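You operate a simulated robot arm through the tools that you are given. There is no shell and no other tool. Be economical: measure what you need, move in short steps, check, and stop when the job is done.

You are at the controls of a simulated two-armed robot. One attempt, no reset.

JOB
Take the grey check cell from the top of the film bench and put it on the shelf under the high bench. Take the sieve from the top of the film bench and put it on the shelf of the film bench. Open the blue drawer, put the nut on the top of the short load away in the inside of the blue drawer, then shut the drawer. Pick up the teal spanner with one hand, pass it to the other hand and put it on the shelf of the film bench. Put two of the tips from the top of the short load on the shelf under the low bench. Do these in any order. Set down upright: check cell.

Only the result counts: the job must be done as asked and must still hold three seconds after the hand-in. Knocking over, shifting, dropping, spilling or breaking anything else fails it.

ROBOT AND FRAMES
Two 7-joint arms with three-finger grippers on one trunk, on a base that drives. Base frame: it is fixed to the floor where the robot stands at the start and does not move with it; the origin is under the middle of the robot, x ahead of it, y to its left, z up; the surface under the hand at the start is at about z = 800. Units: mm, rad, N and s.
The left shoulder is at the start at [70, 146, 1163], the right one opposite. With the tool pointing down near the work surface each hand reaches from about 280 to 680 mm from the robot's upright axis, wherever it stands, measured 20 degrees to its own side. Places, roughly: blue drawer [2300, 11500, 700]; check cell [500, 0, 750]; inside of the blue drawer [2200, 11500, 700]; nut (3x3x2 cm) [2100, -100, 700]; shelf of the film bench [600, -100, 300]; shelf under the high bench [4900, 500, 200]; shelf under the low bench [4900, 2300, 200]; sieve [500, -250, 750]; teal spanner [2250, -250, 750]; tip (3x4x3 cm) [2400, -300, 700]. Payload 2.2 kg a hand.
The TCP of each hand is the grasp point between the finger pads, 28 mm short of the fingertips. In the tool frame z runs along the fingers and y along their closing line. The gripper opens to 102 mm. The gripper's body begins 71 mm behind the TCP.
Orientation is that of the tool frame in the base frame, as [roll, pitch, yaw] about the fixed x, y, z axes, in that order (R = Rz(yaw) Ry(pitch) Rx(roll)). With the fingers straight down and closing along the base's y, the tool's x points along the base's -x, its y along +y and its z along -z.

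CONTROLS
- The arms move only by the tool apply_moves. It takes "left_commands", "right_commands" or both (then of equal length, played together; a hand with none holds still); each is a list of rows, each an object (a shift or turn left out is 0, a gripper value left out holds the last) with "delta_rot": the turn, a rotation vector about the tool's x, y, z in rad, a list of three; "dp": the shift along the tool's x, y, z in mm, a list of three; "grip": the finger opening in mm, from 0 to 102. In form: [{"delta_rot": [ax, ay, az], "dp": [dx, dy, dz], "grip": grip}, ...]. A call has 1 to 20 rows; each row shifts and turns the commanded pose from where the row before left it, along the tool's axes as they then stand. Each row takes 0.2 s and may step no farther than 50 mm and 0.15 rad from the row before; otherwise, or with a gripper value out of range, the whole call is refused. A pose out of reach is approached as far as the arm can. The call stops where the force on the tool passes 40 N (or 10 N more than at its start, if that is more) or the arm is blocked; 0.2 s more then pass. Each finger halts on what it meets, pressing with about 32 N; the grip force reading is that of the motor and also rises with nothing between the fingers. The clock runs only during rows and for 0.2 s after the last one: add rows that do not move to give the fingers time. The reply holds the time, the measured pose of the TCP, the force on the tool along the base axes, the opening and the grip force, in the units named above and with some noise, with the torque about the TCP (base axes, N m) and any sound that the robot's microphone picked up.
- Cameras (640 x 400 px; columns grow to the right, rows downward): "scene" is now at [121.7, -16.3, 1365]; the picture's right is [-0.18, -0.98, 0.00], its down [-0.79, 0.14, -0.59] and it looks along [0.58, -0.11, -0.81] (base axes); focal length 260 px, centre (320, 200). "left" rides on the left gripper at [72, 38, -86] in its tool frame; the picture's right is [-0.47, 0.89, 0.00], its down [-0.60, -0.32, -0.73] and it looks along [-0.65, -0.34, 0.68] (tool axes); focal length 256 px, centre (320, 200). "right" rides on the right gripper at [69, 44, -86] in its tool frame; the picture's right is [-0.53, 0.84, 0.00], its down [-0.58, -0.36, -0.73] and it looks along [-0.62, -0.39, 0.68] (tool axes); focal length 256 px, centre (320, 200). There is no depth. A picture from a camera that has moved, and an enlarged one, comes with that camera's place and axes in the base frame and with its lens.
- snapshot(camera): a new picture of that camera. It takes no simulated time.
- raise_lower(by): slides the trunk up (or, below 0, down) by that many mm; the arms and the scene camera ride with it, the base frame stays. It gives what a move gives, with no picture.
- drive_base(legs): drives the robot by 1 to 6 legs, each [ahead, left, turn to the left] in mm, mm and rad, along the robot's own axes; the way and the turn of a leg run together, so that a leg with both is an arc; at most 1500 mm and 3.142 rad a leg. The arms and the cameras ride along, it lands a little off, and it stops where it bumps. It gives what a move gives.
- head_to(pan, tilt): turns the head with the scene camera to pan (to the left, within 1.501 rad either way) and tilt (down, from -0.506 to 1.204), counted from straight ahead of the robot. It gives what a move gives.
- zoom(camera, box): a new picture of the part [left, top, right, bottom] of that camera's present view, enlarged. It takes no simulated time.
- hand_in(): hands the job in; it is judged then, once.

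Work in short steps. Places have to be worked out from the pictures, the camera data and where the tool is seen: move nearer, look again, correct. Check each grasp and each placing, and mend what went wrong. You have 217 turns and 208 pictures in all, those below and enlarged ones among them. Open the grippers and draw the arms clear of the work before you hand the job in, unless the task says otherwise; then end with one line.

The tools are called after "Emit:" as a command line: name --argument value ..., lists and objects as JSON in quotes. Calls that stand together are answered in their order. apply_moves: Moves the arms, as the interface text tells. Its arguments: {"type":"object","properties":{"left_commands":{"type":"array","items":{"type":"object","properties":{"delta_rot":{"type":"array","items":{"type":"number"}},"dp":{"type":"array","items":{"type":"number"}},"grip":{"type":"number"}}}},"right_commands":{"type":"array","items":{"type":"object","properties":{"delta_rot":{"type":"array","items":{"type":"number"}},"dp":{"type":"array","items":{"type":"number"}},"grip":{"type":"number"}}}}},"required":[]} The other tools are called the same way: raise_lower (by) slides the trunk up or down; drive_base (legs) drives the base; head_to (pan, tilt) turns the head that bears the scene camera; snapshot (camera) takes a picture; zoom (camera, box) takes an enlarged picture of a part of a camera's view; hand_in () hands the job in.

At the start:

```text
clock: 0.0
left_tool_pos: [452.3, 152.1, 1057.9]
left_tcp_rot: [3.141, 0.001, -3.14]
left_ft_force: [-0.2, -0.4, 0.3]
left_torque: [0.0, 0.0, 0.01]
left_gripper_width: 101.9
left_finger_force: 0.2
right_tool_pos: [442.9, -326.2, 1057.6]
right_tcp_rot: [-3.141, -0.001, -3.141]
right_ft_force: [-0.1, -0.4, -0.8]
right_torque: [-0.01, 0.03, -0.01]
right_gripper_width: 101.9
right_finger_force: 0.2
trunk travel left (down, up): [-700.0, 240.0]
robot x, y, heading: [-0.0, -1.6, -0.002]
head pan, tilt: [-0.18, 0.937]
```

scene: 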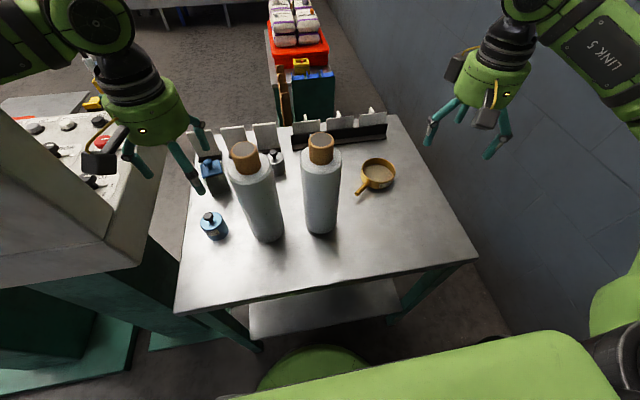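
right: 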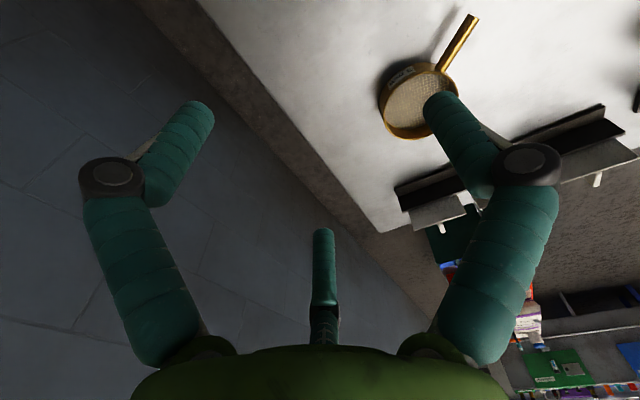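
left: 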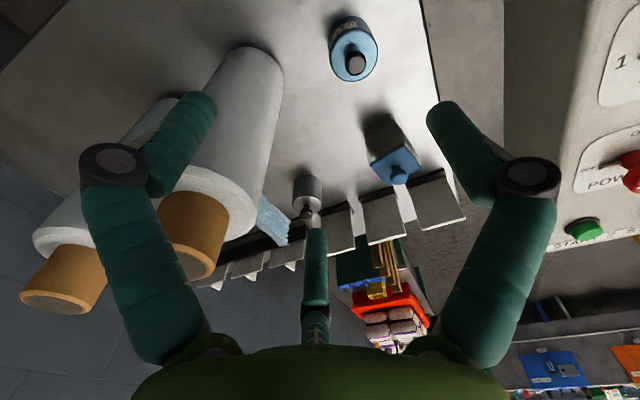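

I'll start by taking enlarged looks at the bench, from the scene camera.

Emit:
zoom --camera "scene" --box '[160, 80, 480, 280]'

Emit:
zoom --camera "left" --box '[220, 0, 480, 260]'

```text
2.00 times, centred on (320, 180) of scene
camera zoom: at [121.7, -16.3, 1365.0], right [-0.18, -0.98, 0.0], down [-0.79, 0.14, -0.59], along [0.58, -0.11, -0.81], focal length 520 px, centre (320, 240)
```

zoom: 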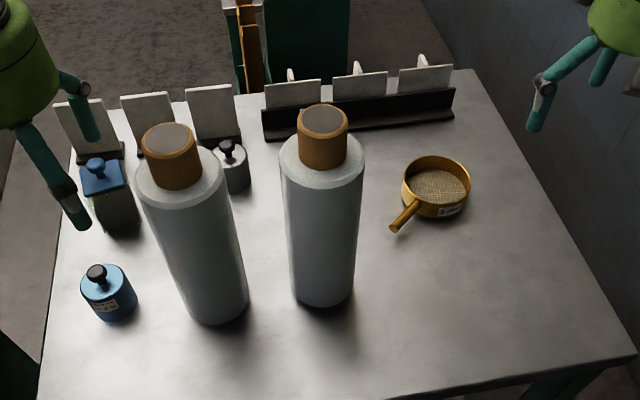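

```text
1.54 times, centred on (350, 130) of left
camera zoom: at [378.9, 191.3, 1144.4], right [0.46, 0.89, 0.0], down [0.6, -0.32, 0.73], along [0.65, -0.34, -0.68], focal length 394 px, centre (274, 308)
```

zoom: 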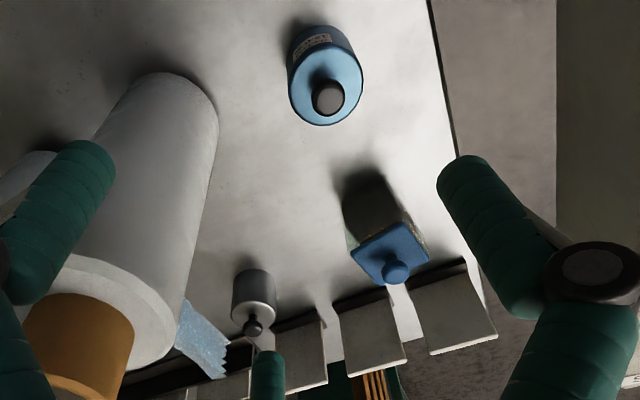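

The grey cell appears at about (669, 11) with its knob top at z≈860, and the sieve at about (574, -262). Next I look further out to see the route and the other benches.

Emit:
head_to --pan 0.0 --tilt 0.35

Emit:
snapshot --camera "scene"

Emit:
head_to --pan 0.9 --tilt 0.35

Emit:
snapshot --camera "scene"

```text
clock: 1.0
left_tool_pos: [452.1, 153.0, 1058.3]
left_tcp_rot: [3.141, -0.002, -3.14]
left_ft_force: [-1.2, 0.9, 0.5]
left_torque: [-0.01, -0.04, 0.0]
left_gripper_width: 102.2
left_finger_force: 0.1
right_tool_pos: [442.0, -326.5, 1058.0]
right_tcp_rot: [-3.141, -0.001, 3.139]
right_ft_force: [0.5, -0.1, -0.7]
right_torque: [-0.02, 0.01, -0.01]
right_gripper_width: 101.9
right_finger_force: 0.1
trunk travel left (down, up): [-700.0, 240.0]
robot x, y, heading: [2.9, -0.6, -0.001]
head pan, tilt: [0.0, 0.351]
```

```text
202 pictures are left
camera scene: at [142.6, -3.2, 1415.2], right [0.0, -1.0, 0.0], down [-0.34, 0.0, -0.94], along [0.94, 0.0, -0.34], focal length 260 px, centre (320, 200)
```

scene: 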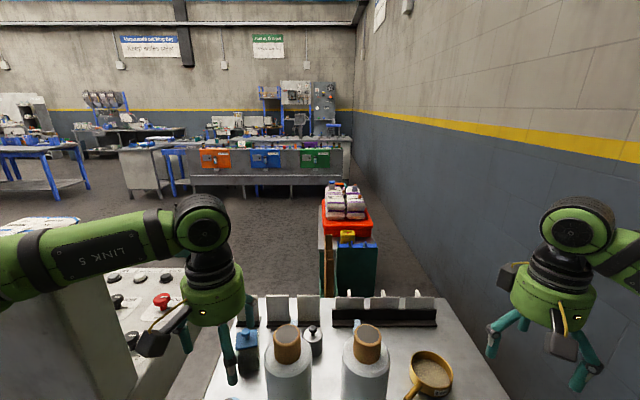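

```text
clock: 2.2
left_tool_pos: [451.5, 153.5, 1057.3]
left_tcp_rot: [3.141, 0.001, -3.14]
left_ft_force: [0.4, 0.0, -0.4]
left_torque: [-0.02, 0.03, 0.01]
left_gripper_width: 102.1
left_finger_force: 0.0
right_tool_pos: [444.6, -327.7, 1058.7]
right_tcp_rot: [-3.141, 0.0, 3.14]
right_ft_force: [0.0, 0.2, -0.5]
right_torque: [-0.01, 0.03, 0.0]
right_gripper_width: 102.1
right_finger_force: 0.0
trunk travel left (down, up): [-700.0, 240.0]
robot x, y, heading: [0.8, -2.3, -0.001]
head pan, tilt: [0.901, 0.351]
```

```text
201 pictures are left
camera scene: at [107.4, 69.7, 1415.2], right [0.78, -0.62, 0.0], down [-0.21, -0.27, -0.94], along [0.58, 0.74, -0.34], focal length 260 px, centre (320, 200)
```

scene: 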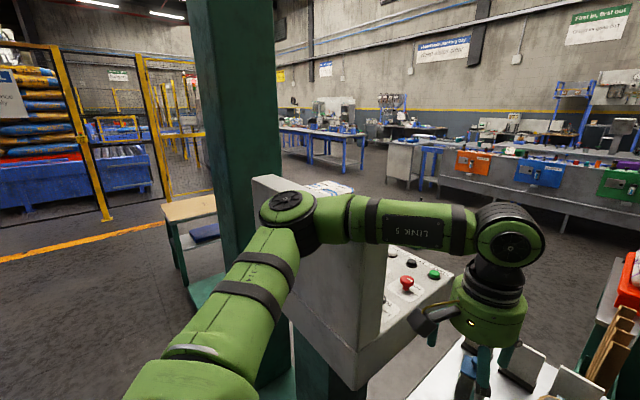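

I'll look more closely at the short load and the far benches.

Emit:
head_to --pan 0.0 --tilt 0.35

Emit:
zoom --camera "scene" --box '[270, 120, 430, 300]'

Emit:
zoom --camera "scene" --box '[60, 60, 380, 220]'

```text
clock: 3.4
left_tool_pos: [451.8, 152.8, 1057.9]
left_tcp_rot: [3.141, 0.002, -3.14]
left_ft_force: [-0.9, 0.1, -0.2]
left_torque: [-0.01, 0.02, -0.01]
left_gripper_width: 101.9
left_finger_force: 0.0
right_tool_pos: [443.3, -325.7, 1058.0]
right_tcp_rot: [3.14, 0.001, 3.141]
right_ft_force: [0.7, -0.3, 0.4]
right_torque: [-0.02, -0.02, 0.02]
right_gripper_width: 101.7
right_finger_force: 0.1
trunk travel left (down, up): [-700.0, 240.0]
robot x, y, heading: [0.1, -1.2, -0.0]
head pan, tilt: [0.0, 0.351]
```

```text
2.22 times, centred on (350, 210) of scene
camera zoom: at [142.6, -3.1, 1415.2], right [0.0, -1.0, 0.0], down [-0.34, 0.0, -0.94], along [0.94, 0.0, -0.34], focal length 577 px, centre (253, 178)
```

zoom: 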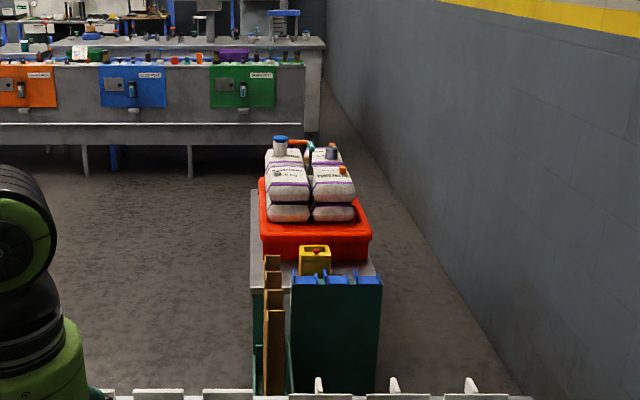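

```text
2.00 times, centred on (220, 140) of scene
camera zoom: at [142.6, -3.1, 1415.2], right [0.0, -1.0, 0.0], down [-0.34, 0.0, -0.94], along [0.94, 0.0, -0.34], focal length 520 px, centre (520, 320)
```

zoom: 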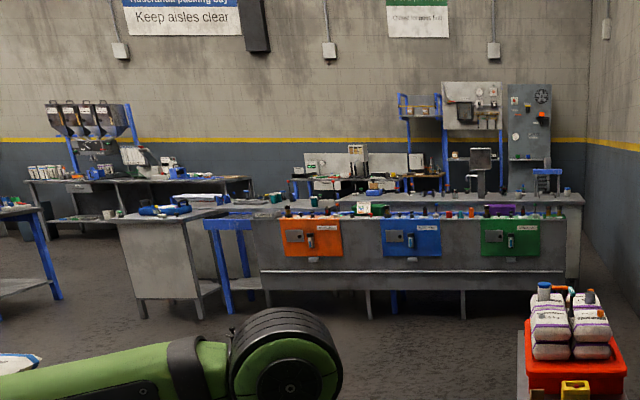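

The sieve handle can be gripped across its length. I rotate the right hand by about -2.25 rad about tool z, so its camera stays away from the rolls, and check that the arm can reach it.

Emit:
apply_moves --right_commands '[{"delta_rot": [0, 0, -0.15], "grip": 60}, {"delta_rot": [0, 0, -0.15]}, {"delta_rot": [0, 0, -0.15]}, {"delta_rot": [0, 0, -0.15]}, {"delta_rot": [0, 0, -0.15]}, {"delta_rot": [0, 0, -0.15]}, {"delta_rot": [0, 0, -0.15]}, {"delta_rot": [0, 0, -0.15]}, {"delta_rot": [0, 0, -0.15]}, {"delta_rot": [0, 0, -0.15]}, {"delta_rot": [0, 0, -0.15]}, {"delta_rot": [0, 0, -0.15]}, {"delta_rot": [0, 0, -0.15]}, {"delta_rot": [0, 0, -0.15]}, {"delta_rot": [0, 0, -0.15]}]'

Emit:
snapshot --camera "right"

```text
clock: 6.6
left_tool_pos: [451.2, 155.3, 1057.4]
left_tcp_rot: [-3.14, 0.001, -3.14]
left_ft_force: [0.4, 0.5, 0.5]
left_torque: [0.0, -0.01, -0.04]
left_gripper_width: 101.9
left_finger_force: 0.0
right_tool_pos: [218.7, -96.5, 1091.1]
right_tcp_rot: [3.139, -0.003, -0.996]
right_ft_force: [-0.7, 0.4, 0.4]
right_torque: [-0.03, -0.01, 0.0]
right_gripper_width: 60.3
right_finger_force: 0.0
right hand out of reach, approached as far as the arm can: row 4, 5, 6, 7, 8, 9, 10, 11, 12, 13, 14, 15
trunk travel left (down, up): [-700.0, 240.0]
robot x, y, heading: [-1.1, -1.1, 0.002]
head pan, tilt: [0.0, 0.351]
```

```text
198 pictures are left
camera right: at [220.6, -179.8, 1177.9], right [-1.0, -0.01, 0.0], down [-0.01, 0.68, 0.73], along [-0.01, 0.73, -0.68], focal length 256 px, centre (320, 200)
```

right: 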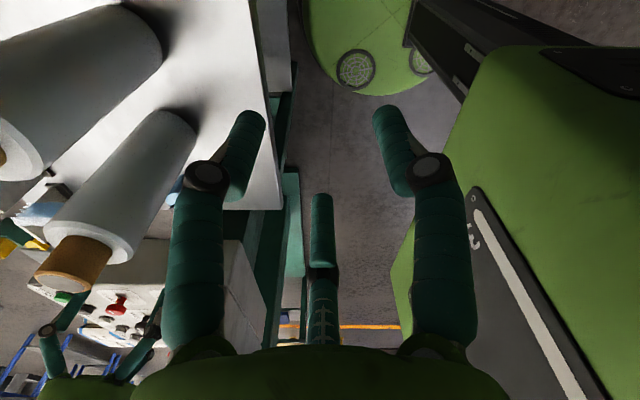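

That direction is out of reach, so I undo the rotation.

Emit:
apply_moves --right_commands '[{"delta_rot": [0, 0, 0.15], "grip": 60}, {"delta_rot": [0, 0, 0.15]}, {"delta_rot": [0, 0, 0.15]}, {"delta_rot": [0, 0, 0.15]}, {"delta_rot": [0, 0, 0.15]}, {"delta_rot": [0, 0, 0.15]}, {"delta_rot": [0, 0, 0.15]}, {"delta_rot": [0, 0, 0.15]}, {"delta_rot": [0, 0, 0.15]}, {"delta_rot": [0, 0, 0.15]}, {"delta_rot": [0, 0, 0.15]}, {"delta_rot": [0, 0, 0.15]}, {"delta_rot": [0, 0, 0.15]}]'

```text
clock: 8.3
left_tool_pos: [452.2, 151.9, 1057.2]
left_tcp_rot: [3.141, -0.001, -3.14]
left_ft_force: [-0.4, -0.2, -1.0]
left_torque: [0.01, 0.02, 0.02]
left_gripper_width: 101.9
left_finger_force: 0.1
right_tool_pos: [220.0, -103.6, 1091.0]
right_tcp_rot: [-3.125, -0.011, -2.098]
right_ft_force: [5.0, -4.4, 0.1]
right_torque: [0.41, 0.45, 0.66]
right_gripper_width: 59.9
right_finger_force: 0.0
trunk travel left (down, up): [-700.0, 240.0]
robot x, y, heading: [-4.3, 2.5, -0.001]
head pan, tilt: [0.0, 0.351]
stopped in row 8 (right hand): the force on the tool passed its limit at 68 N (the readings are from after the stop); the commanded pose is now the measured one
```

It stopped on contact, so I look at where the right hand is.

Emit:
head_to --pan -0.3 --tilt 1.0

Emit:
snapshot --camera "scene"

Emit:
snapshot --camera "right"

```text
clock: 9.4
left_tool_pos: [452.1, 152.6, 1057.5]
left_tcp_rot: [-3.141, 0.002, -3.14]
left_ft_force: [0.6, 0.9, 0.1]
left_torque: [0.02, 0.01, -0.05]
left_gripper_width: 101.9
left_finger_force: 0.0
right_tool_pos: [221.3, -104.0, 1090.7]
right_tcp_rot: [-3.125, -0.012, -2.097]
right_ft_force: [7.6, -12.7, 1.3]
right_torque: [1.07, 0.8, 1.44]
right_gripper_width: 59.9
right_finger_force: 0.1
trunk travel left (down, up): [-700.0, 240.0]
robot x, y, heading: [0.2, -3.3, -0.002]
head pan, tilt: [-0.3, 1.0]
```

```text
197 pictures are left
camera scene: at [116.1, -23.8, 1360.5], right [-0.3, -0.96, 0.0], down [-0.8, 0.25, -0.54], along [0.52, -0.16, -0.84], focal length 260 px, centre (320, 200)
```

scene: 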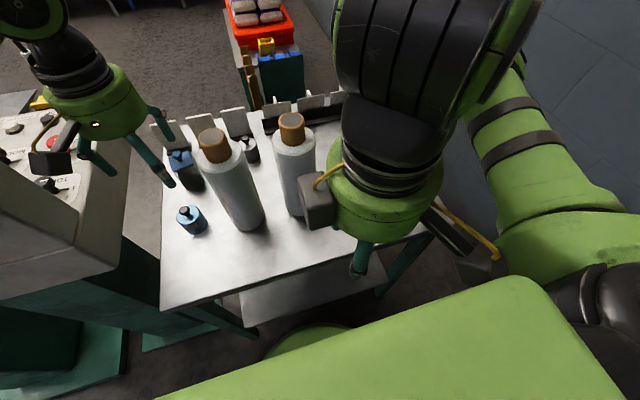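

```text
196 pictures are left
camera right: at [149.1, -140.5, 1177.9], right [-0.46, 0.89, -0.02], down [0.6, 0.33, 0.73], along [0.65, 0.32, -0.68], focal length 256 px, centre (320, 200)
```

right: 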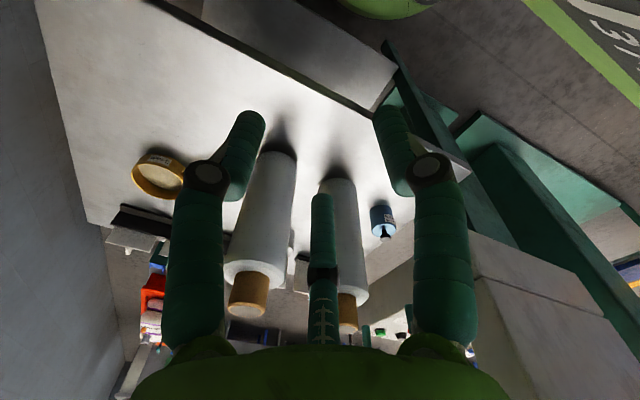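

The hand's camera body is leaning against the robot's own torso. I move it forward and to the right, away from the torso.

Emit:
apply_moves --right_commands '[{"dp": [18, -35.5, 0]}, {"dp": [18, -35.5, 0]}, {"dp": [18, -35.5, 0]}, {"dp": [18, -35.5, 0]}, {"dp": [18, -35.5, 0]}, {"dp": [18, -35.5, 0]}]'

```text
clock: 10.8
left_tool_pos: [452.1, 153.5, 1057.9]
left_tcp_rot: [-3.139, 0.0, -3.141]
left_ft_force: [0.5, -0.4, -0.1]
left_torque: [-0.01, 0.01, 0.02]
left_gripper_width: 102.3
left_finger_force: 0.1
right_tool_pos: [328.8, -268.1, 1093.3]
right_tcp_rot: [-3.124, -0.013, -2.101]
right_ft_force: [-0.6, -0.5, 0.4]
right_torque: [-0.04, 0.0, -0.01]
right_gripper_width: 59.9
right_finger_force: 0.1
right hand out of reach, approached as far as the arm can: row 6
trunk travel left (down, up): [-700.0, 240.0]
robot x, y, heading: [-0.0, 0.3, -0.002]
head pan, tilt: [-0.3, 1.0]
```

Now I rotate the hand toward yaw 2.25, which sets the fingers across the sieve handle.

Emit:
apply_moves --right_commands '[{"delta_rot": [0, 0, 0.148]}, {"delta_rot": [0, 0, 0.148]}, {"delta_rot": [0, 0, 0.148]}, {"delta_rot": [0, 0, 0.148]}, {"delta_rot": [0, 0, 0.148]}, {"delta_rot": [0, 0, 0.148]}, {"delta_rot": [0, 0, 0.148]}, {"delta_rot": [0, 0, 0.148]}, {"delta_rot": [0, 0, 0.148]}, {"delta_rot": [0, 0, 0.148]}, {"delta_rot": [0, 0, 0.148]}, {"delta_rot": [0, 0, 0.148]}, {"delta_rot": [0, 0, 0.148]}]'

Emit:
snapshot --camera "right"

```text
clock: 13.6
left_tool_pos: [451.9, 152.7, 1057.0]
left_tcp_rot: [-3.14, 0.001, -3.14]
left_ft_force: [0.6, -0.3, -0.6]
left_torque: [-0.01, 0.02, 0.01]
left_gripper_width: 102.1
left_finger_force: 0.0
right_tool_pos: [326.8, -267.6, 1092.2]
right_tcp_rot: [-3.136, 0.02, 2.257]
right_ft_force: [-0.8, 0.2, 0.2]
right_torque: [0.02, 0.02, 0.02]
right_gripper_width: 60.1
right_finger_force: 0.1
trunk travel left (down, up): [-700.0, 240.0]
robot x, y, heading: [2.7, -1.5, 0.005]
head pan, tilt: [-0.3, 1.0]
```

```text
195 pictures are left
camera right: at [317.7, -186.8, 1177.8], right [0.99, 0.12, 0.01], down [0.08, -0.66, 0.74], along [0.09, -0.74, -0.67], focal length 256 px, centre (320, 200)
```

right: 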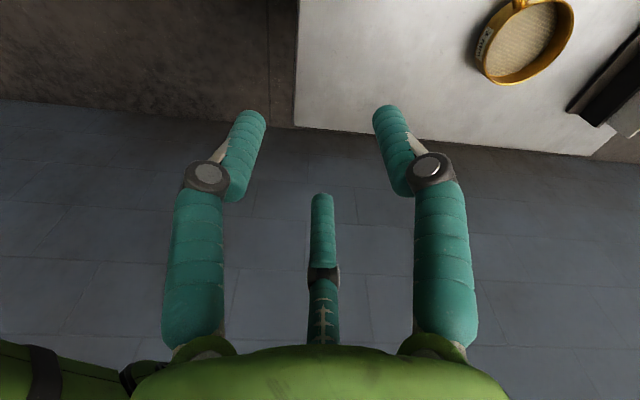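

Another sighting of the sieve agrees with about (585, -262). I move above the handle at (530, -208), staying at this height.

Emit:
apply_moves --right_commands '[{"dp": [-16.4, 39, 0]}, {"dp": [-16.4, 39, 0]}, {"dp": [-16.4, 39, 0]}, {"dp": [-16.4, 39, 0]}, {"dp": [-16.4, 39, 0]}, {}]'

Emit:
snapshot --camera "right"

Emit:
snapshot --camera "scene"

```text
clock: 15.0
left_tool_pos: [451.1, 152.5, 1057.2]
left_tcp_rot: [-3.141, 0.0, -3.139]
left_ft_force: [-0.2, -0.4, 0.0]
left_torque: [0.0, 0.02, -0.02]
left_gripper_width: 101.9
left_finger_force: 0.1
right_tool_pos: [528.7, -207.4, 1094.6]
right_tcp_rot: [-3.137, 0.018, 2.261]
right_ft_force: [-0.5, 0.6, -0.1]
right_torque: [0.05, -0.01, 0.03]
right_gripper_width: 60.0
right_finger_force: 0.1
trunk travel left (down, up): [-700.0, 240.0]
robot x, y, heading: [-2.8, -0.8, 0.0]
head pan, tilt: [-0.3, 1.0]
```

```text
194 pictures are left
camera right: at [518.0, -125.6, 1179.9], right [0.99, 0.12, 0.01], down [0.08, -0.66, 0.74], along [0.1, -0.74, -0.67], focal length 256 px, centre (320, 200)
```

right: 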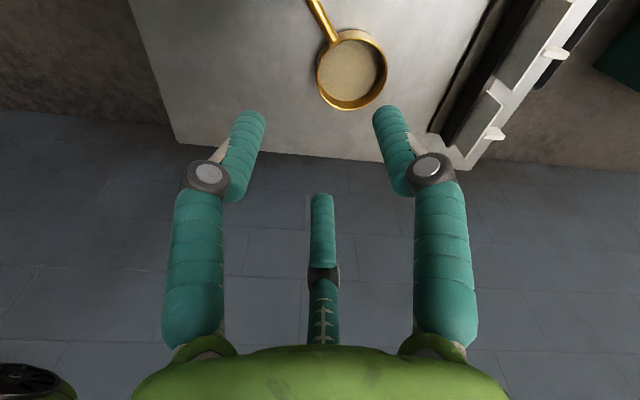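

```text
193 pictures are left
camera scene: at [115.0, -24.5, 1360.6], right [-0.3, -0.96, 0.0], down [-0.8, 0.25, -0.54], along [0.52, -0.16, -0.84], focal length 260 px, centre (320, 200)
```

scene: 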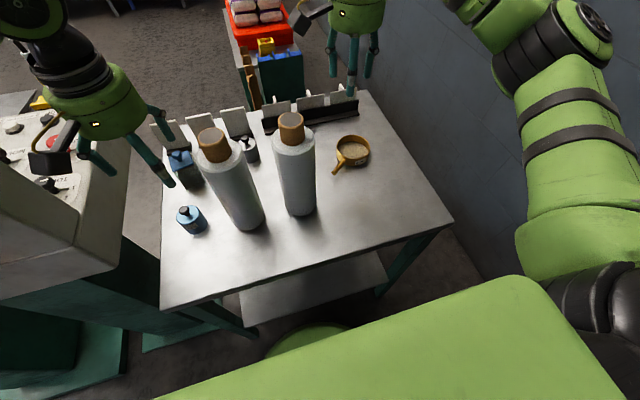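

The handle runs from about (549, -230) to (520, -192). I tilt the hand 0.3 rad toward the sieve side so its camera clears the roll, then descend partway.

Emit:
apply_moves --right_commands '[{"delta_rot": [0, 0.15, 0]}, {"delta_rot": [0, 0.15, 0]}, {"dp": [-20, 2, 40]}, {"dp": [-13, 0, 42]}, {"dp": [-13, 0, 42]}, {"dp": [-13, 0, 42]}, {"dp": [-13, 0, 42]}, {}]'

Emit:
snapshot --camera "right"

Emit:
snapshot --camera "scene"

```text
clock: 16.8
left_tool_pos: [451.6, 153.1, 1057.2]
left_tcp_rot: [3.141, 0.0, -3.139]
left_ft_force: [0.0, 0.2, 0.3]
left_torque: [0.0, 0.01, -0.01]
left_gripper_width: 102.3
left_finger_force: 0.0
right_tool_pos: [536.3, -216.1, 871.8]
right_tcp_rot: [-3.137, -0.279, 2.256]
right_ft_force: [-0.2, -0.4, 0.3]
right_torque: [-0.02, 0.0, 0.0]
right_gripper_width: 60.1
right_finger_force: 0.0
trunk travel left (down, up): [-700.0, 240.0]
robot x, y, heading: [0.7, -1.2, 0.002]
head pan, tilt: [-0.3, 1.0]
```

```text
192 pictures are left
camera right: at [544.7, -156.0, 974.3], right [0.98, 0.14, -0.15], down [0.2, -0.81, 0.55], along [-0.05, -0.56, -0.82], focal length 256 px, centre (320, 200)
```

right: 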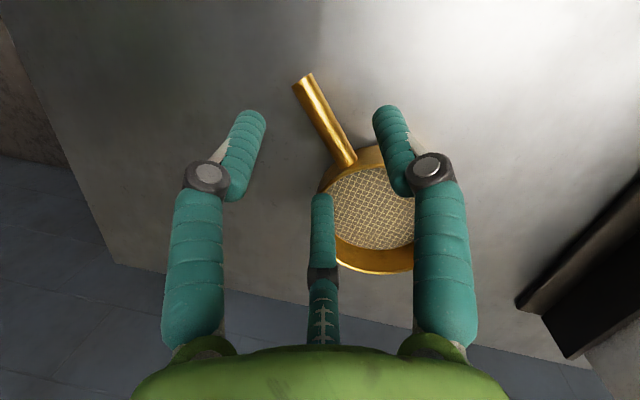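

```text
191 pictures are left
camera scene: at [115.7, -23.5, 1360.5], right [-0.3, -0.96, 0.0], down [-0.8, 0.25, -0.54], along [0.52, -0.16, -0.84], focal length 260 px, centre (320, 200)
```

scene: 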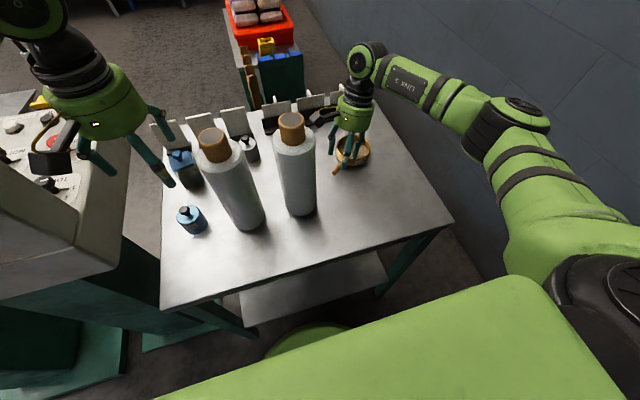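

The handle midline passes right under the TCP. I descend in small steps, watching the force.

Emit:
apply_moves --right_commands '[{"dp": [-6, 0, 19]}, {"dp": [-4.5, 0, 14]}, {"dp": [-2, 0, 6.5]}, {}]'

Emit:
snapshot --camera "right"

Emit:
zoom --camera "scene" --box '[280, 60, 440, 220]'

```text
clock: 17.8
left_tool_pos: [451.0, 153.2, 1057.8]
left_tcp_rot: [3.14, 0.0, -3.14]
left_ft_force: [0.8, -0.4, -0.8]
left_torque: [-0.01, 0.03, 0.0]
left_gripper_width: 101.9
left_finger_force: 0.0
right_tool_pos: [538.0, -216.2, 831.4]
right_tcp_rot: [-3.135, -0.282, 2.257]
right_ft_force: [0.7, -0.3, 2.2]
right_torque: [-0.05, -0.04, -0.01]
right_gripper_width: 67.7
right_finger_force: 1.0
trunk travel left (down, up): [-700.0, 240.0]
robot x, y, heading: [3.0, -1.3, -0.001]
head pan, tilt: [-0.3, 1.0]
```

```text
190 pictures are left
camera right: at [546.1, -156.6, 932.9], right [0.98, 0.14, -0.15], down [0.2, -0.81, 0.54], along [-0.05, -0.56, -0.82], focal length 256 px, centre (320, 200)
```

right: 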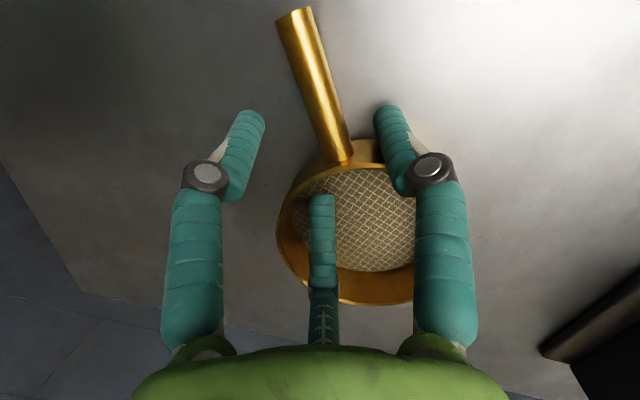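

```text
2.50 times, centred on (360, 140) of scene
camera zoom: at [115.8, -23.5, 1360.4], right [-0.3, -0.96, 0.0], down [-0.8, 0.25, -0.54], along [0.52, -0.16, -0.84], focal length 649 px, centre (220, 350)
```

zoom: 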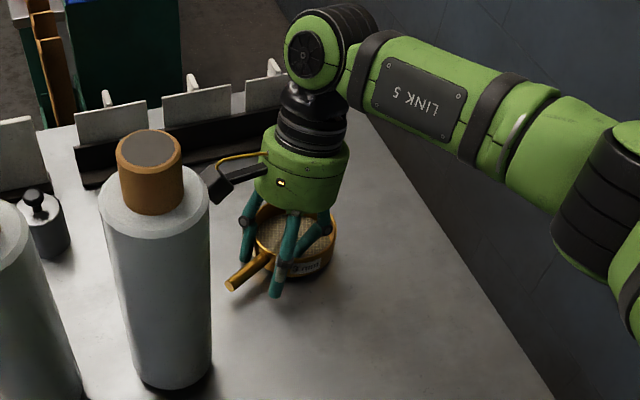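

One finger is touching the ring. I back up, slide 20 mm along the handle toward its tip, narrow the opening, and go down again.

Emit:
apply_moves --right_commands '[{"dp": [3.5, 0, -11.5]}, {"dp": [10, 1, 3], "grip": 45}, {"dp": [9.5, 1, 3]}, {"dp": [-3, 0, 9.5]}, {}]'

Emit:
snapshot --camera "right"

```text
clock: 19.0
left_tool_pos: [452.0, 154.8, 1058.4]
left_tcp_rot: [-3.139, 0.0, -3.14]
left_ft_force: [0.0, -0.1, 0.1]
left_torque: [0.01, 0.03, 0.01]
left_gripper_width: 101.9
left_finger_force: 0.0
right_tool_pos: [526.6, -199.1, 832.3]
right_tcp_rot: [-3.133, -0.284, 2.258]
right_ft_force: [0.3, 1.2, 2.6]
right_torque: [-0.03, 0.01, 0.0]
right_gripper_width: 50.4
right_finger_force: 0.0
trunk travel left (down, up): [-700.0, 240.0]
robot x, y, heading: [-1.5, 1.8, -0.003]
head pan, tilt: [-0.3, 1.0]
```

```text
188 pictures are left
camera right: at [534.6, -138.3, 934.6], right [0.98, 0.14, -0.16], down [0.2, -0.81, 0.54], along [-0.05, -0.56, -0.82], focal length 256 px, centre (320, 200)
```

right: 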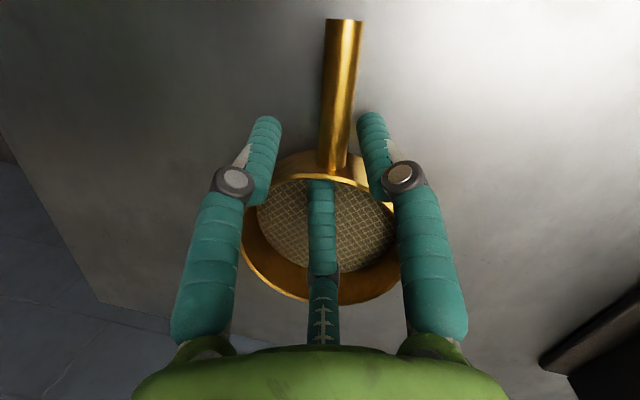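

The sieve swung a little and its handle now points along +y, from about (530, -200) to (525, -137). I rise, turn the hand to match, and shift out over the handle.

Emit:
apply_moves --right_commands '[{"dp": [12, 0, -38], "grip": 60}, {"delta_rot": [-0.034, 0, 0.117]}, {"delta_rot": [-0.034, 0, 0.117]}, {"delta_rot": [-0.034, 0, 0.117]}, {"delta_rot": [-0.034, 0, 0.117]}, {"delta_rot": [-0.034, 0, 0.117]}, {"dp": [15, 0, 4.5]}, {"dp": [15, 0, 4.5]}, {}]'

Emit:
snapshot --camera "right"

Emit:
zoom --camera "scene" --box '[280, 60, 440, 220]'

```text
clock: 21.0
left_tool_pos: [451.9, 153.7, 1057.1]
left_tcp_rot: [-3.141, 0.001, -3.14]
left_ft_force: [0.1, -0.2, 0.5]
left_torque: [0.0, 0.0, 0.0]
left_gripper_width: 102.2
left_finger_force: 0.0
right_tool_pos: [524.8, -169.2, 873.6]
right_tcp_rot: [-3.138, -0.278, 1.65]
right_ft_force: [0.2, -1.4, 0.1]
right_torque: [0.01, -0.01, 0.0]
right_gripper_width: 60.0
right_finger_force: 0.0
trunk travel left (down, up): [-700.0, 240.0]
robot x, y, heading: [-0.2, 4.4, -0.001]
head pan, tilt: [-0.3, 1.0]
```

```text
187 pictures are left
camera right: at [566.5, -124.2, 976.2], right [0.88, -0.45, -0.15], down [-0.3, -0.78, 0.55], along [-0.36, -0.44, -0.82], focal length 256 px, centre (320, 200)
```

right: 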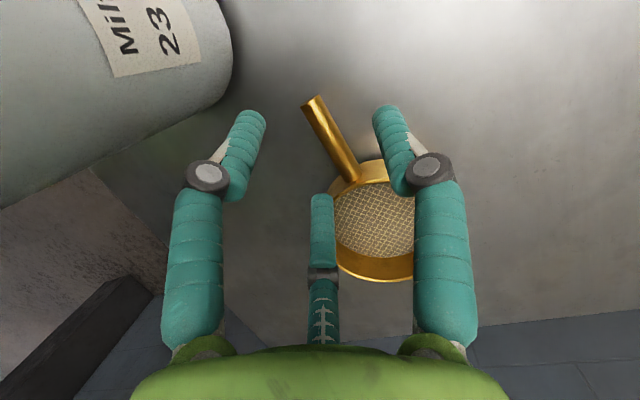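

```text
2.50 times, centred on (360, 140) of scene
camera zoom: at [115.9, -24.3, 1360.5], right [-0.3, -0.96, 0.0], down [-0.8, 0.25, -0.54], along [0.52, -0.16, -0.84], focal length 649 px, centre (220, 350)
```

zoom: 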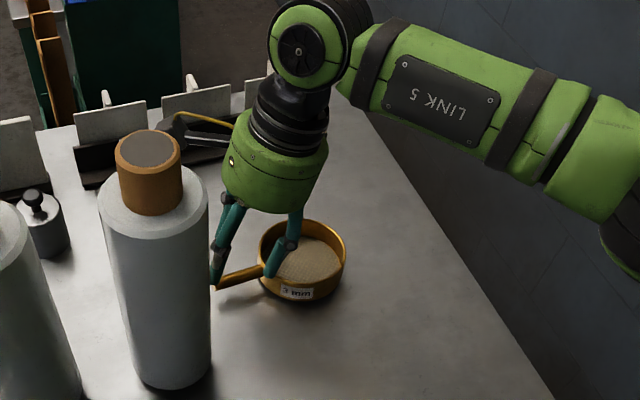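

The handle lies along +y at x≈524 and the TCP is over its middle. I descend to about z = 824 and close.

Emit:
apply_moves --right_commands '[{"dp": [-6, 0, 19]}, {"dp": [-6, 0, 19]}, {"dp": [-3, 0, 9]}, {}]'

Emit:
snapshot --camera "right"

```text
clock: 22.0
left_tool_pos: [451.6, 150.7, 1058.4]
left_tcp_rot: [3.141, 0.003, -3.139]
left_ft_force: [0.0, -0.3, 0.6]
left_torque: [0.02, 0.03, 0.0]
left_gripper_width: 102.2
left_finger_force: 0.0
right_tool_pos: [526.6, -172.8, 825.6]
right_tcp_rot: [3.132, -0.278, 1.645]
right_ft_force: [3.1, -9.9, 19.0]
right_torque: [-0.28, -0.57, -0.37]
right_gripper_width: 69.0
right_finger_force: 2.2
trunk travel left (down, up): [-700.0, 240.0]
robot x, y, heading: [0.7, -1.9, 0.002]
head pan, tilt: [-0.3, 1.0]
```

```text
185 pictures are left
camera right: at [567.2, -128.2, 927.7], right [0.88, -0.45, -0.14], down [-0.31, -0.78, 0.54], along [-0.35, -0.43, -0.83], focal length 256 px, centre (320, 200)
```

right: 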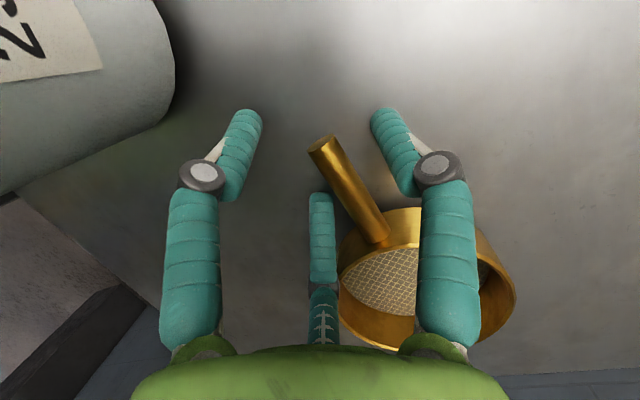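

The fingertips are touching the table top, so the table is at about z = 799. I rise 8 mm and look again.

Emit:
apply_moves --right_commands '[{"dp": [2.4, 0, -7.7]}, {}]'

Emit:
snapshot --camera "right"

Emit:
zoom --camera "scene" --box '[300, 90, 400, 190]'

```text
clock: 22.6
left_tool_pos: [451.1, 153.8, 1057.4]
left_tcp_rot: [-3.142, 0.0, -3.141]
left_ft_force: [0.6, 0.0, 0.4]
left_torque: [-0.02, 0.02, 0.01]
left_gripper_width: 101.9
left_finger_force: 0.1
right_tool_pos: [521.4, -167.5, 830.0]
right_tcp_rot: [-3.135, -0.281, 1.651]
right_ft_force: [-0.4, 1.3, 0.3]
right_torque: [-0.09, -0.01, -0.01]
right_gripper_width: 62.8
right_finger_force: 0.0
trunk travel left (down, up): [-700.0, 240.0]
robot x, y, heading: [-1.0, 0.4, -0.001]
head pan, tilt: [-0.3, 1.0]
```

```text
184 pictures are left
camera right: at [563.5, -123.4, 931.9], right [0.88, -0.44, -0.15], down [-0.3, -0.78, 0.55], along [-0.36, -0.44, -0.82], focal length 256 px, centre (320, 200)
```

right: 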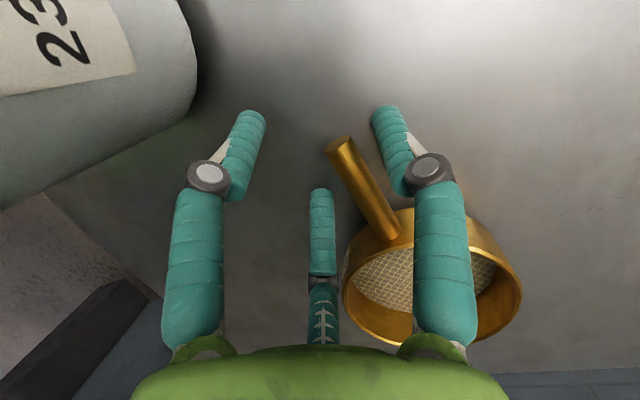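

```text
4.00 times, centred on (350, 140) of scene
camera zoom: at [115.6, -23.1, 1360.3], right [-0.3, -0.96, 0.0], down [-0.8, 0.25, -0.54], along [0.52, -0.16, -0.84], focal length 1039 px, centre (200, 440)
```

zoom: 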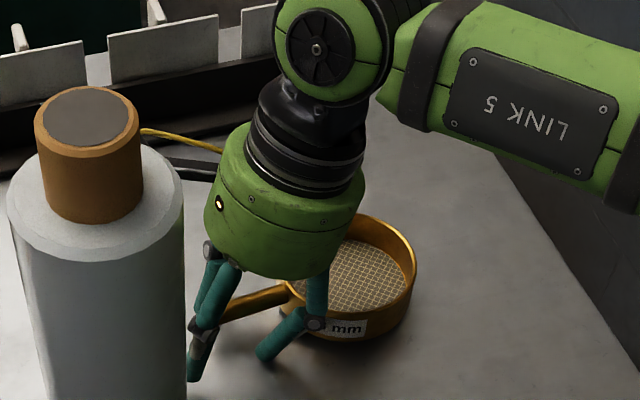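

The hand visibly has two fingers on its +x side and a third on its -x side, which may explain the sieve being nudged. I rise clear, close the fingers in the air and look at how they really move.

Emit:
apply_moves --right_commands '[{"dp": [12, 0, -38]}, {"dp": [6, 0, -19], "grip": 10}, {}, {}]'

Emit:
snapshot --camera "right"

Emit:
zoom --camera "scene" --box '[300, 60, 420, 180]'

```text
clock: 23.6
left_tool_pos: [452.3, 153.6, 1057.3]
left_tcp_rot: [3.141, 0.001, -3.14]
left_ft_force: [0.8, 0.3, -0.5]
left_torque: [-0.01, 0.0, -0.01]
left_gripper_width: 102.2
left_finger_force: 0.1
right_tool_pos: [524.3, -167.3, 891.2]
right_tcp_rot: [-3.14, -0.277, 1.65]
right_ft_force: [-0.3, -0.2, -0.2]
right_torque: [-0.01, 0.01, -0.02]
right_gripper_width: 10.1
right_finger_force: 0.1
trunk travel left (down, up): [-700.0, 240.0]
robot x, y, heading: [0.6, 1.7, 0.001]
head pan, tilt: [-0.3, 1.0]
```

```text
182 pictures are left
camera right: at [565.4, -121.8, 993.1], right [0.88, -0.45, -0.15], down [-0.3, -0.78, 0.55], along [-0.36, -0.44, -0.82], focal length 256 px, centre (320, 200)
```

right: 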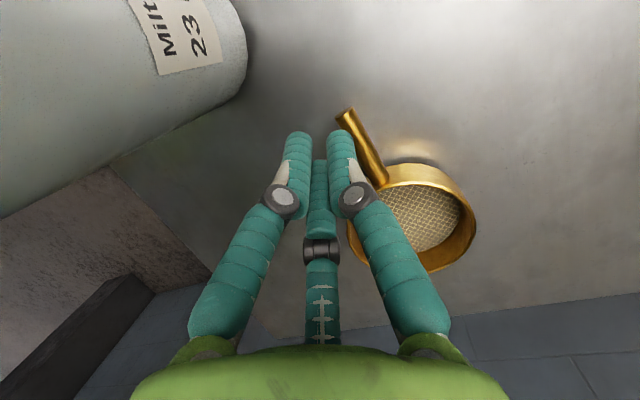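

```text
3.33 times, centred on (360, 120) of scene
camera zoom: at [115.9, -23.7, 1360.5], right [-0.3, -0.96, 0.0], down [-0.8, 0.25, -0.54], along [0.52, -0.16, -0.84], focal length 866 px, centre (187, 467)
```

zoom: 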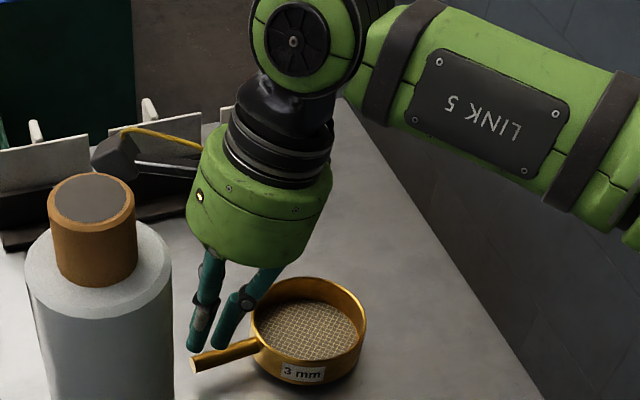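

The fingers close like a three-jaw chuck: one on +y, two on -y spread in x. So I use a 40 mm opening and grip nearer the handle tip, around (536, -178), keeping all fingers outside the ring.

Emit:
apply_moves --right_commands '[{"dp": [-11.5, 9, -3.3], "grip": 40}, {"dp": [-6, 0, 20]}, {"dp": [-5.5, 0, 18]}, {}]'

Emit:
snapshot --camera "right"

```text
clock: 24.6
left_tool_pos: [453.8, 154.7, 1057.0]
left_tcp_rot: [-3.141, 0.001, -3.141]
left_ft_force: [-0.2, 0.7, -0.6]
left_torque: [-0.01, 0.02, 0.01]
left_gripper_width: 102.1
left_finger_force: 0.0
right_tool_pos: [534.5, -180.4, 851.7]
right_tcp_rot: [-3.138, -0.277, 1.651]
right_ft_force: [-0.6, 1.2, 0.5]
right_torque: [-0.02, 0.01, 0.0]
right_gripper_width: 39.9
right_finger_force: 0.0
trunk travel left (down, up): [-700.0, 240.0]
robot x, y, heading: [1.9, 0.0, 0.003]
head pan, tilt: [-0.3, 1.0]
```

```text
180 pictures are left
camera right: at [575.4, -134.6, 953.9], right [0.88, -0.45, -0.15], down [-0.3, -0.78, 0.55], along [-0.36, -0.44, -0.82], focal length 256 px, centre (320, 200)
```

right: 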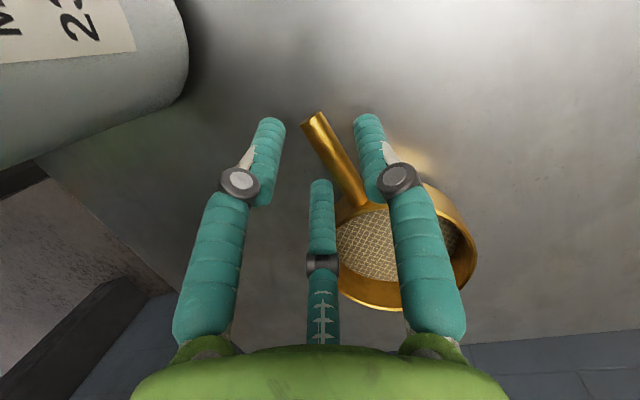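

The handle sits between the thumb and the finger pair. I shift 6 mm outward, go down to z≈831, and close.

Emit:
apply_moves --right_commands '[{"dp": [6, 0, 2]}, {"dp": [-3, 0, 10]}, {"dp": [-3, 0, 10]}, {"grip": 0}, {"grip": 0}, {}]'

Emit:
snapshot --camera "right"

```text
clock: 26.0
left_tool_pos: [450.1, 153.5, 1057.5]
left_tcp_rot: [-3.14, 0.001, -3.14]
left_ft_force: [0.3, -0.2, 0.9]
left_torque: [0.03, 0.01, 0.02]
left_gripper_width: 101.9
left_finger_force: 0.0
right_tool_pos: [531.8, -173.4, 831.9]
right_tcp_rot: [-3.14, -0.279, 1.65]
right_ft_force: [-0.2, -2.6, 9.6]
right_torque: [-0.47, -0.05, -0.05]
right_gripper_width: 20.9
right_finger_force: 31.9
trunk travel left (down, up): [-700.0, 240.0]
robot x, y, heading: [0.9, 3.3, -0.003]
head pan, tilt: [-0.3, 1.0]
```

```text
179 pictures are left
camera right: at [574.0, -128.6, 934.8], right [0.88, -0.45, -0.15], down [-0.3, -0.78, 0.55], along [-0.36, -0.44, -0.83], focal length 256 px, centre (320, 200)
```

right: 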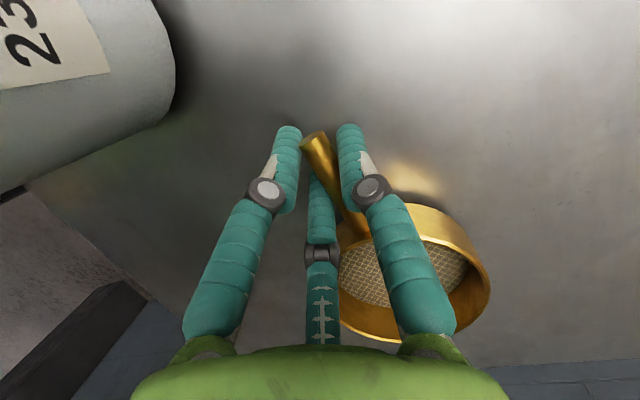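

The handle is gripped (20.9 mm opening, 32 N). I lift and check.

Emit:
apply_moves --right_commands '[{"dp": [6, 0, -20]}, {"dp": [10, 0, -34]}, {"dp": [13, 0, -45]}, {}]'

Emit:
snapshot --camera "right"

Emit:
snapshot --camera "scene"

```text
clock: 27.0
left_tool_pos: [453.0, 152.7, 1057.6]
left_tcp_rot: [3.141, 0.001, -3.14]
left_ft_force: [-0.4, 0.0, 0.5]
left_torque: [0.0, 0.0, -0.01]
left_gripper_width: 102.2
left_finger_force: 0.0
right_tool_pos: [532.9, -174.0, 932.5]
right_tcp_rot: [-3.137, -0.279, 1.65]
right_ft_force: [0.4, 0.4, -1.3]
right_torque: [0.09, 0.03, 0.04]
right_gripper_width: 21.0
right_finger_force: 31.9
trunk travel left (down, up): [-700.0, 240.0]
robot x, y, heading: [-0.8, 1.0, 0.0]
head pan, tilt: [-0.3, 1.0]
```

```text
178 pictures are left
camera right: at [574.6, -129.5, 1035.1], right [0.88, -0.45, -0.15], down [-0.3, -0.78, 0.55], along [-0.36, -0.44, -0.82], focal length 256 px, centre (320, 200)
```

right: 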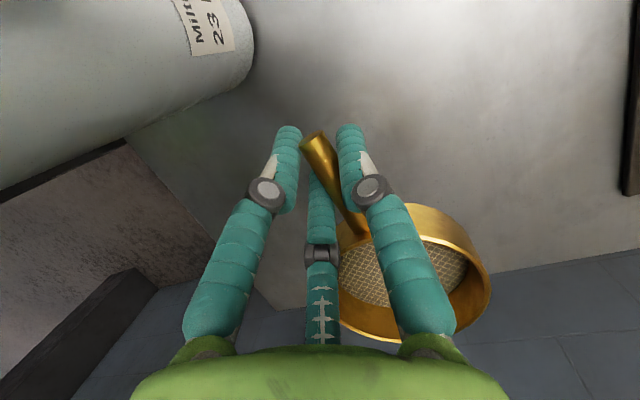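

```text
177 pictures are left
camera scene: at [116.6, -24.1, 1360.4], right [-0.3, -0.96, 0.0], down [-0.8, 0.25, -0.54], along [0.52, -0.16, -0.84], focal length 260 px, centre (320, 200)
```

scene: 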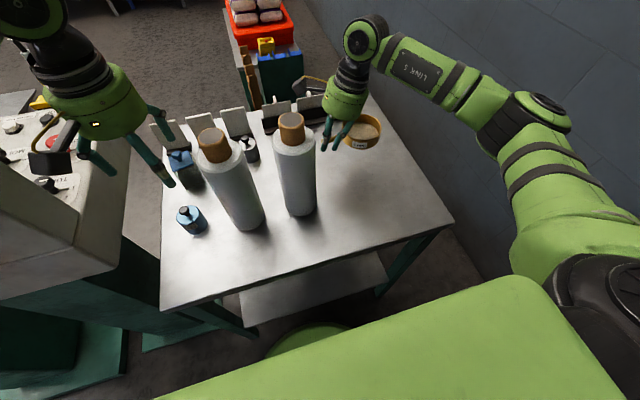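

The sieve is held firmly. Before backing off, I check the space beside the robot on both sides.

Emit:
head_to --pan 1.45 --tilt 0.75

Emit:
snapshot --camera "scene"

Emit:
head_to --pan -1.45 --tilt 0.75

Emit:
snapshot --camera "scene"

```text
clock: 28.7
left_tool_pos: [450.8, 153.7, 1057.2]
left_tcp_rot: [-3.141, 0.0, -3.139]
left_ft_force: [0.4, 0.2, -0.1]
left_torque: [0.02, 0.02, -0.02]
left_gripper_width: 102.1
left_finger_force: 0.0
right_tool_pos: [533.4, -174.2, 932.2]
right_tcp_rot: [-3.138, -0.276, 1.651]
right_ft_force: [0.4, 0.4, -1.4]
right_torque: [0.11, -0.01, -0.01]
right_gripper_width: 21.0
right_finger_force: 32.0
trunk travel left (down, up): [-700.0, 240.0]
robot x, y, heading: [-2.5, -0.3, 0.004]
head pan, tilt: [1.45, 0.75]
```

```text
176 pictures are left
camera scene: at [59.7, 79.0, 1379.6], right [0.99, -0.12, 0.0], down [-0.08, -0.68, -0.73], along [0.09, 0.73, -0.68], focal length 260 px, centre (320, 200)
```

scene: 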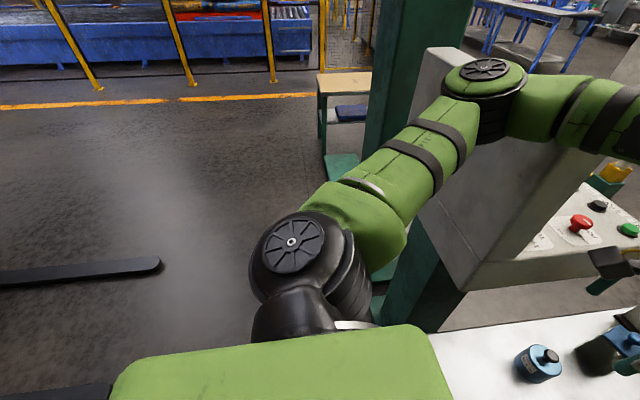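

```text
clock: 31.3
left_tool_pos: [452.5, 153.4, 1057.3]
left_tcp_rot: [3.141, 0.0, -3.14]
left_ft_force: [0.0, -0.9, -1.3]
left_torque: [0.01, 0.02, 0.03]
left_gripper_width: 101.9
left_finger_force: 0.0
right_tool_pos: [533.4, -174.3, 932.4]
right_tcp_rot: [-3.139, -0.277, 1.648]
right_ft_force: [-0.6, -0.1, -1.8]
right_torque: [0.07, 0.03, 0.02]
right_gripper_width: 21.0
right_finger_force: 31.7
trunk travel left (down, up): [-700.0, 240.0]
robot x, y, heading: [-3.4, -1.9, -0.002]
head pan, tilt: [-1.45, 0.75]
```

```text
175 pictures are left
camera scene: at [59.7, -85.5, 1379.6], right [-0.99, -0.12, 0.0], down [-0.08, 0.68, -0.73], along [0.09, -0.73, -0.68], focal length 260 px, centre (320, 200)
```

scene: 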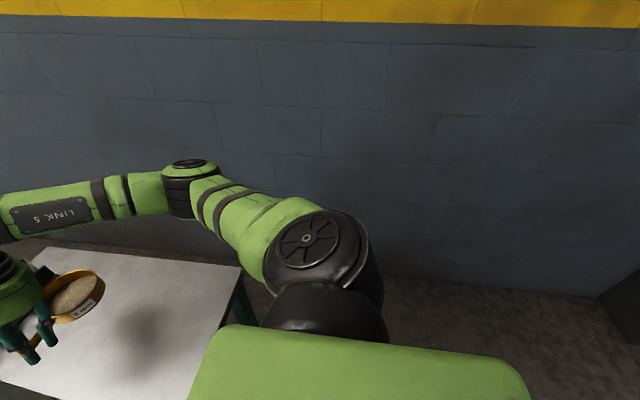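

The area around the robot is free. I retract the left hand so the trunk can go down without it meeting the bench or the machine.

Emit:
apply_moves --left_commands '[{"dp": [35, 0, 0]}, {"dp": [35, 0, 0]}, {"dp": [35, 0, 0]}, {"dp": [30, 0, 0]}, {}]'

Emit:
drive_base --legs '[[-450, 0, 0], [0, 60, 0]]'

Emit:
head_to --pan 0.0 --tilt 0.7

Emit:
snapshot --camera "scene"

```text
clock: 32.5
left_tool_pos: [319.7, 152.1, 1057.7]
left_tcp_rot: [3.141, 0.0, -3.141]
left_ft_force: [0.2, 0.5, 0.0]
left_torque: [0.0, -0.03, 0.0]
left_gripper_width: 102.2
left_finger_force: 0.1
right_tool_pos: [533.3, -174.8, 933.0]
right_tcp_rot: [-3.14, -0.278, 1.649]
right_ft_force: [-0.3, 0.4, -1.0]
right_torque: [0.07, 0.05, -0.04]
right_gripper_width: 21.0
right_finger_force: 31.6
trunk travel left (down, up): [-700.0, 240.0]
robot x, y, heading: [4.2, 1.1, 0.003]
head pan, tilt: [-1.45, 0.75]
```

```text
clock: 35.7
left_tool_pos: [-128.8, 211.3, 1057.3]
left_tcp_rot: [3.139, -0.001, -3.13]
left_ft_force: [-0.3, -0.1, -0.1]
left_torque: [0.02, 0.02, -0.02]
left_gripper_width: 102.0
left_finger_force: 0.1
right_tool_pos: [88.8, -113.5, 931.3]
right_tcp_rot: [-3.14, -0.281, 1.658]
right_ft_force: [0.1, 0.5, -1.1]
right_torque: [0.11, 0.02, 0.01]
right_gripper_width: 21.1
right_finger_force: 32.3
trunk travel left (down, up): [-700.0, 240.0]
robot x, y, heading: [-442.8, 58.0, 0.015]
head pan, tilt: [-1.45, 0.75]
```

```text
clock: 37.3
left_tool_pos: [-128.1, 212.0, 1057.4]
left_tcp_rot: [-3.141, 0.0, -3.131]
left_ft_force: [0.5, -0.8, 0.1]
left_torque: [0.04, 0.0, 0.01]
left_gripper_width: 102.0
left_finger_force: 0.1
right_tool_pos: [88.6, -112.4, 933.0]
right_tcp_rot: [-3.138, -0.278, 1.658]
right_ft_force: [-0.3, -0.6, -1.3]
right_torque: [0.11, -0.01, -0.01]
right_gripper_width: 21.0
right_finger_force: 32.1
trunk travel left (down, up): [-700.0, 240.0]
robot x, y, heading: [-445.8, 59.5, 0.013]
head pan, tilt: [0.0, 0.7]
```

```text
174 pictures are left
camera scene: at [-311.2, 55.2, 1383.8], right [0.01, -1.0, 0.0], down [-0.64, -0.01, -0.76], along [0.76, 0.01, -0.64], focal length 260 px, centre (320, 200)
```

scene: 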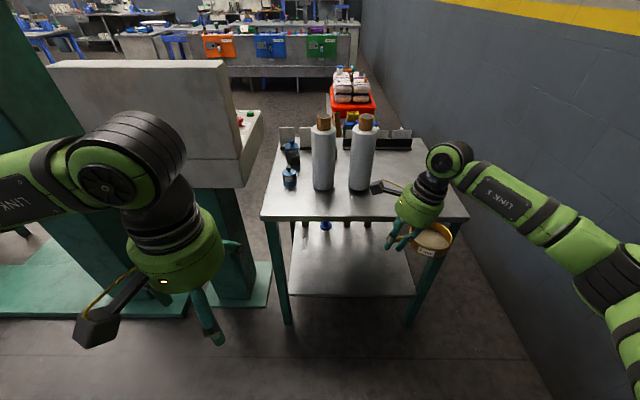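

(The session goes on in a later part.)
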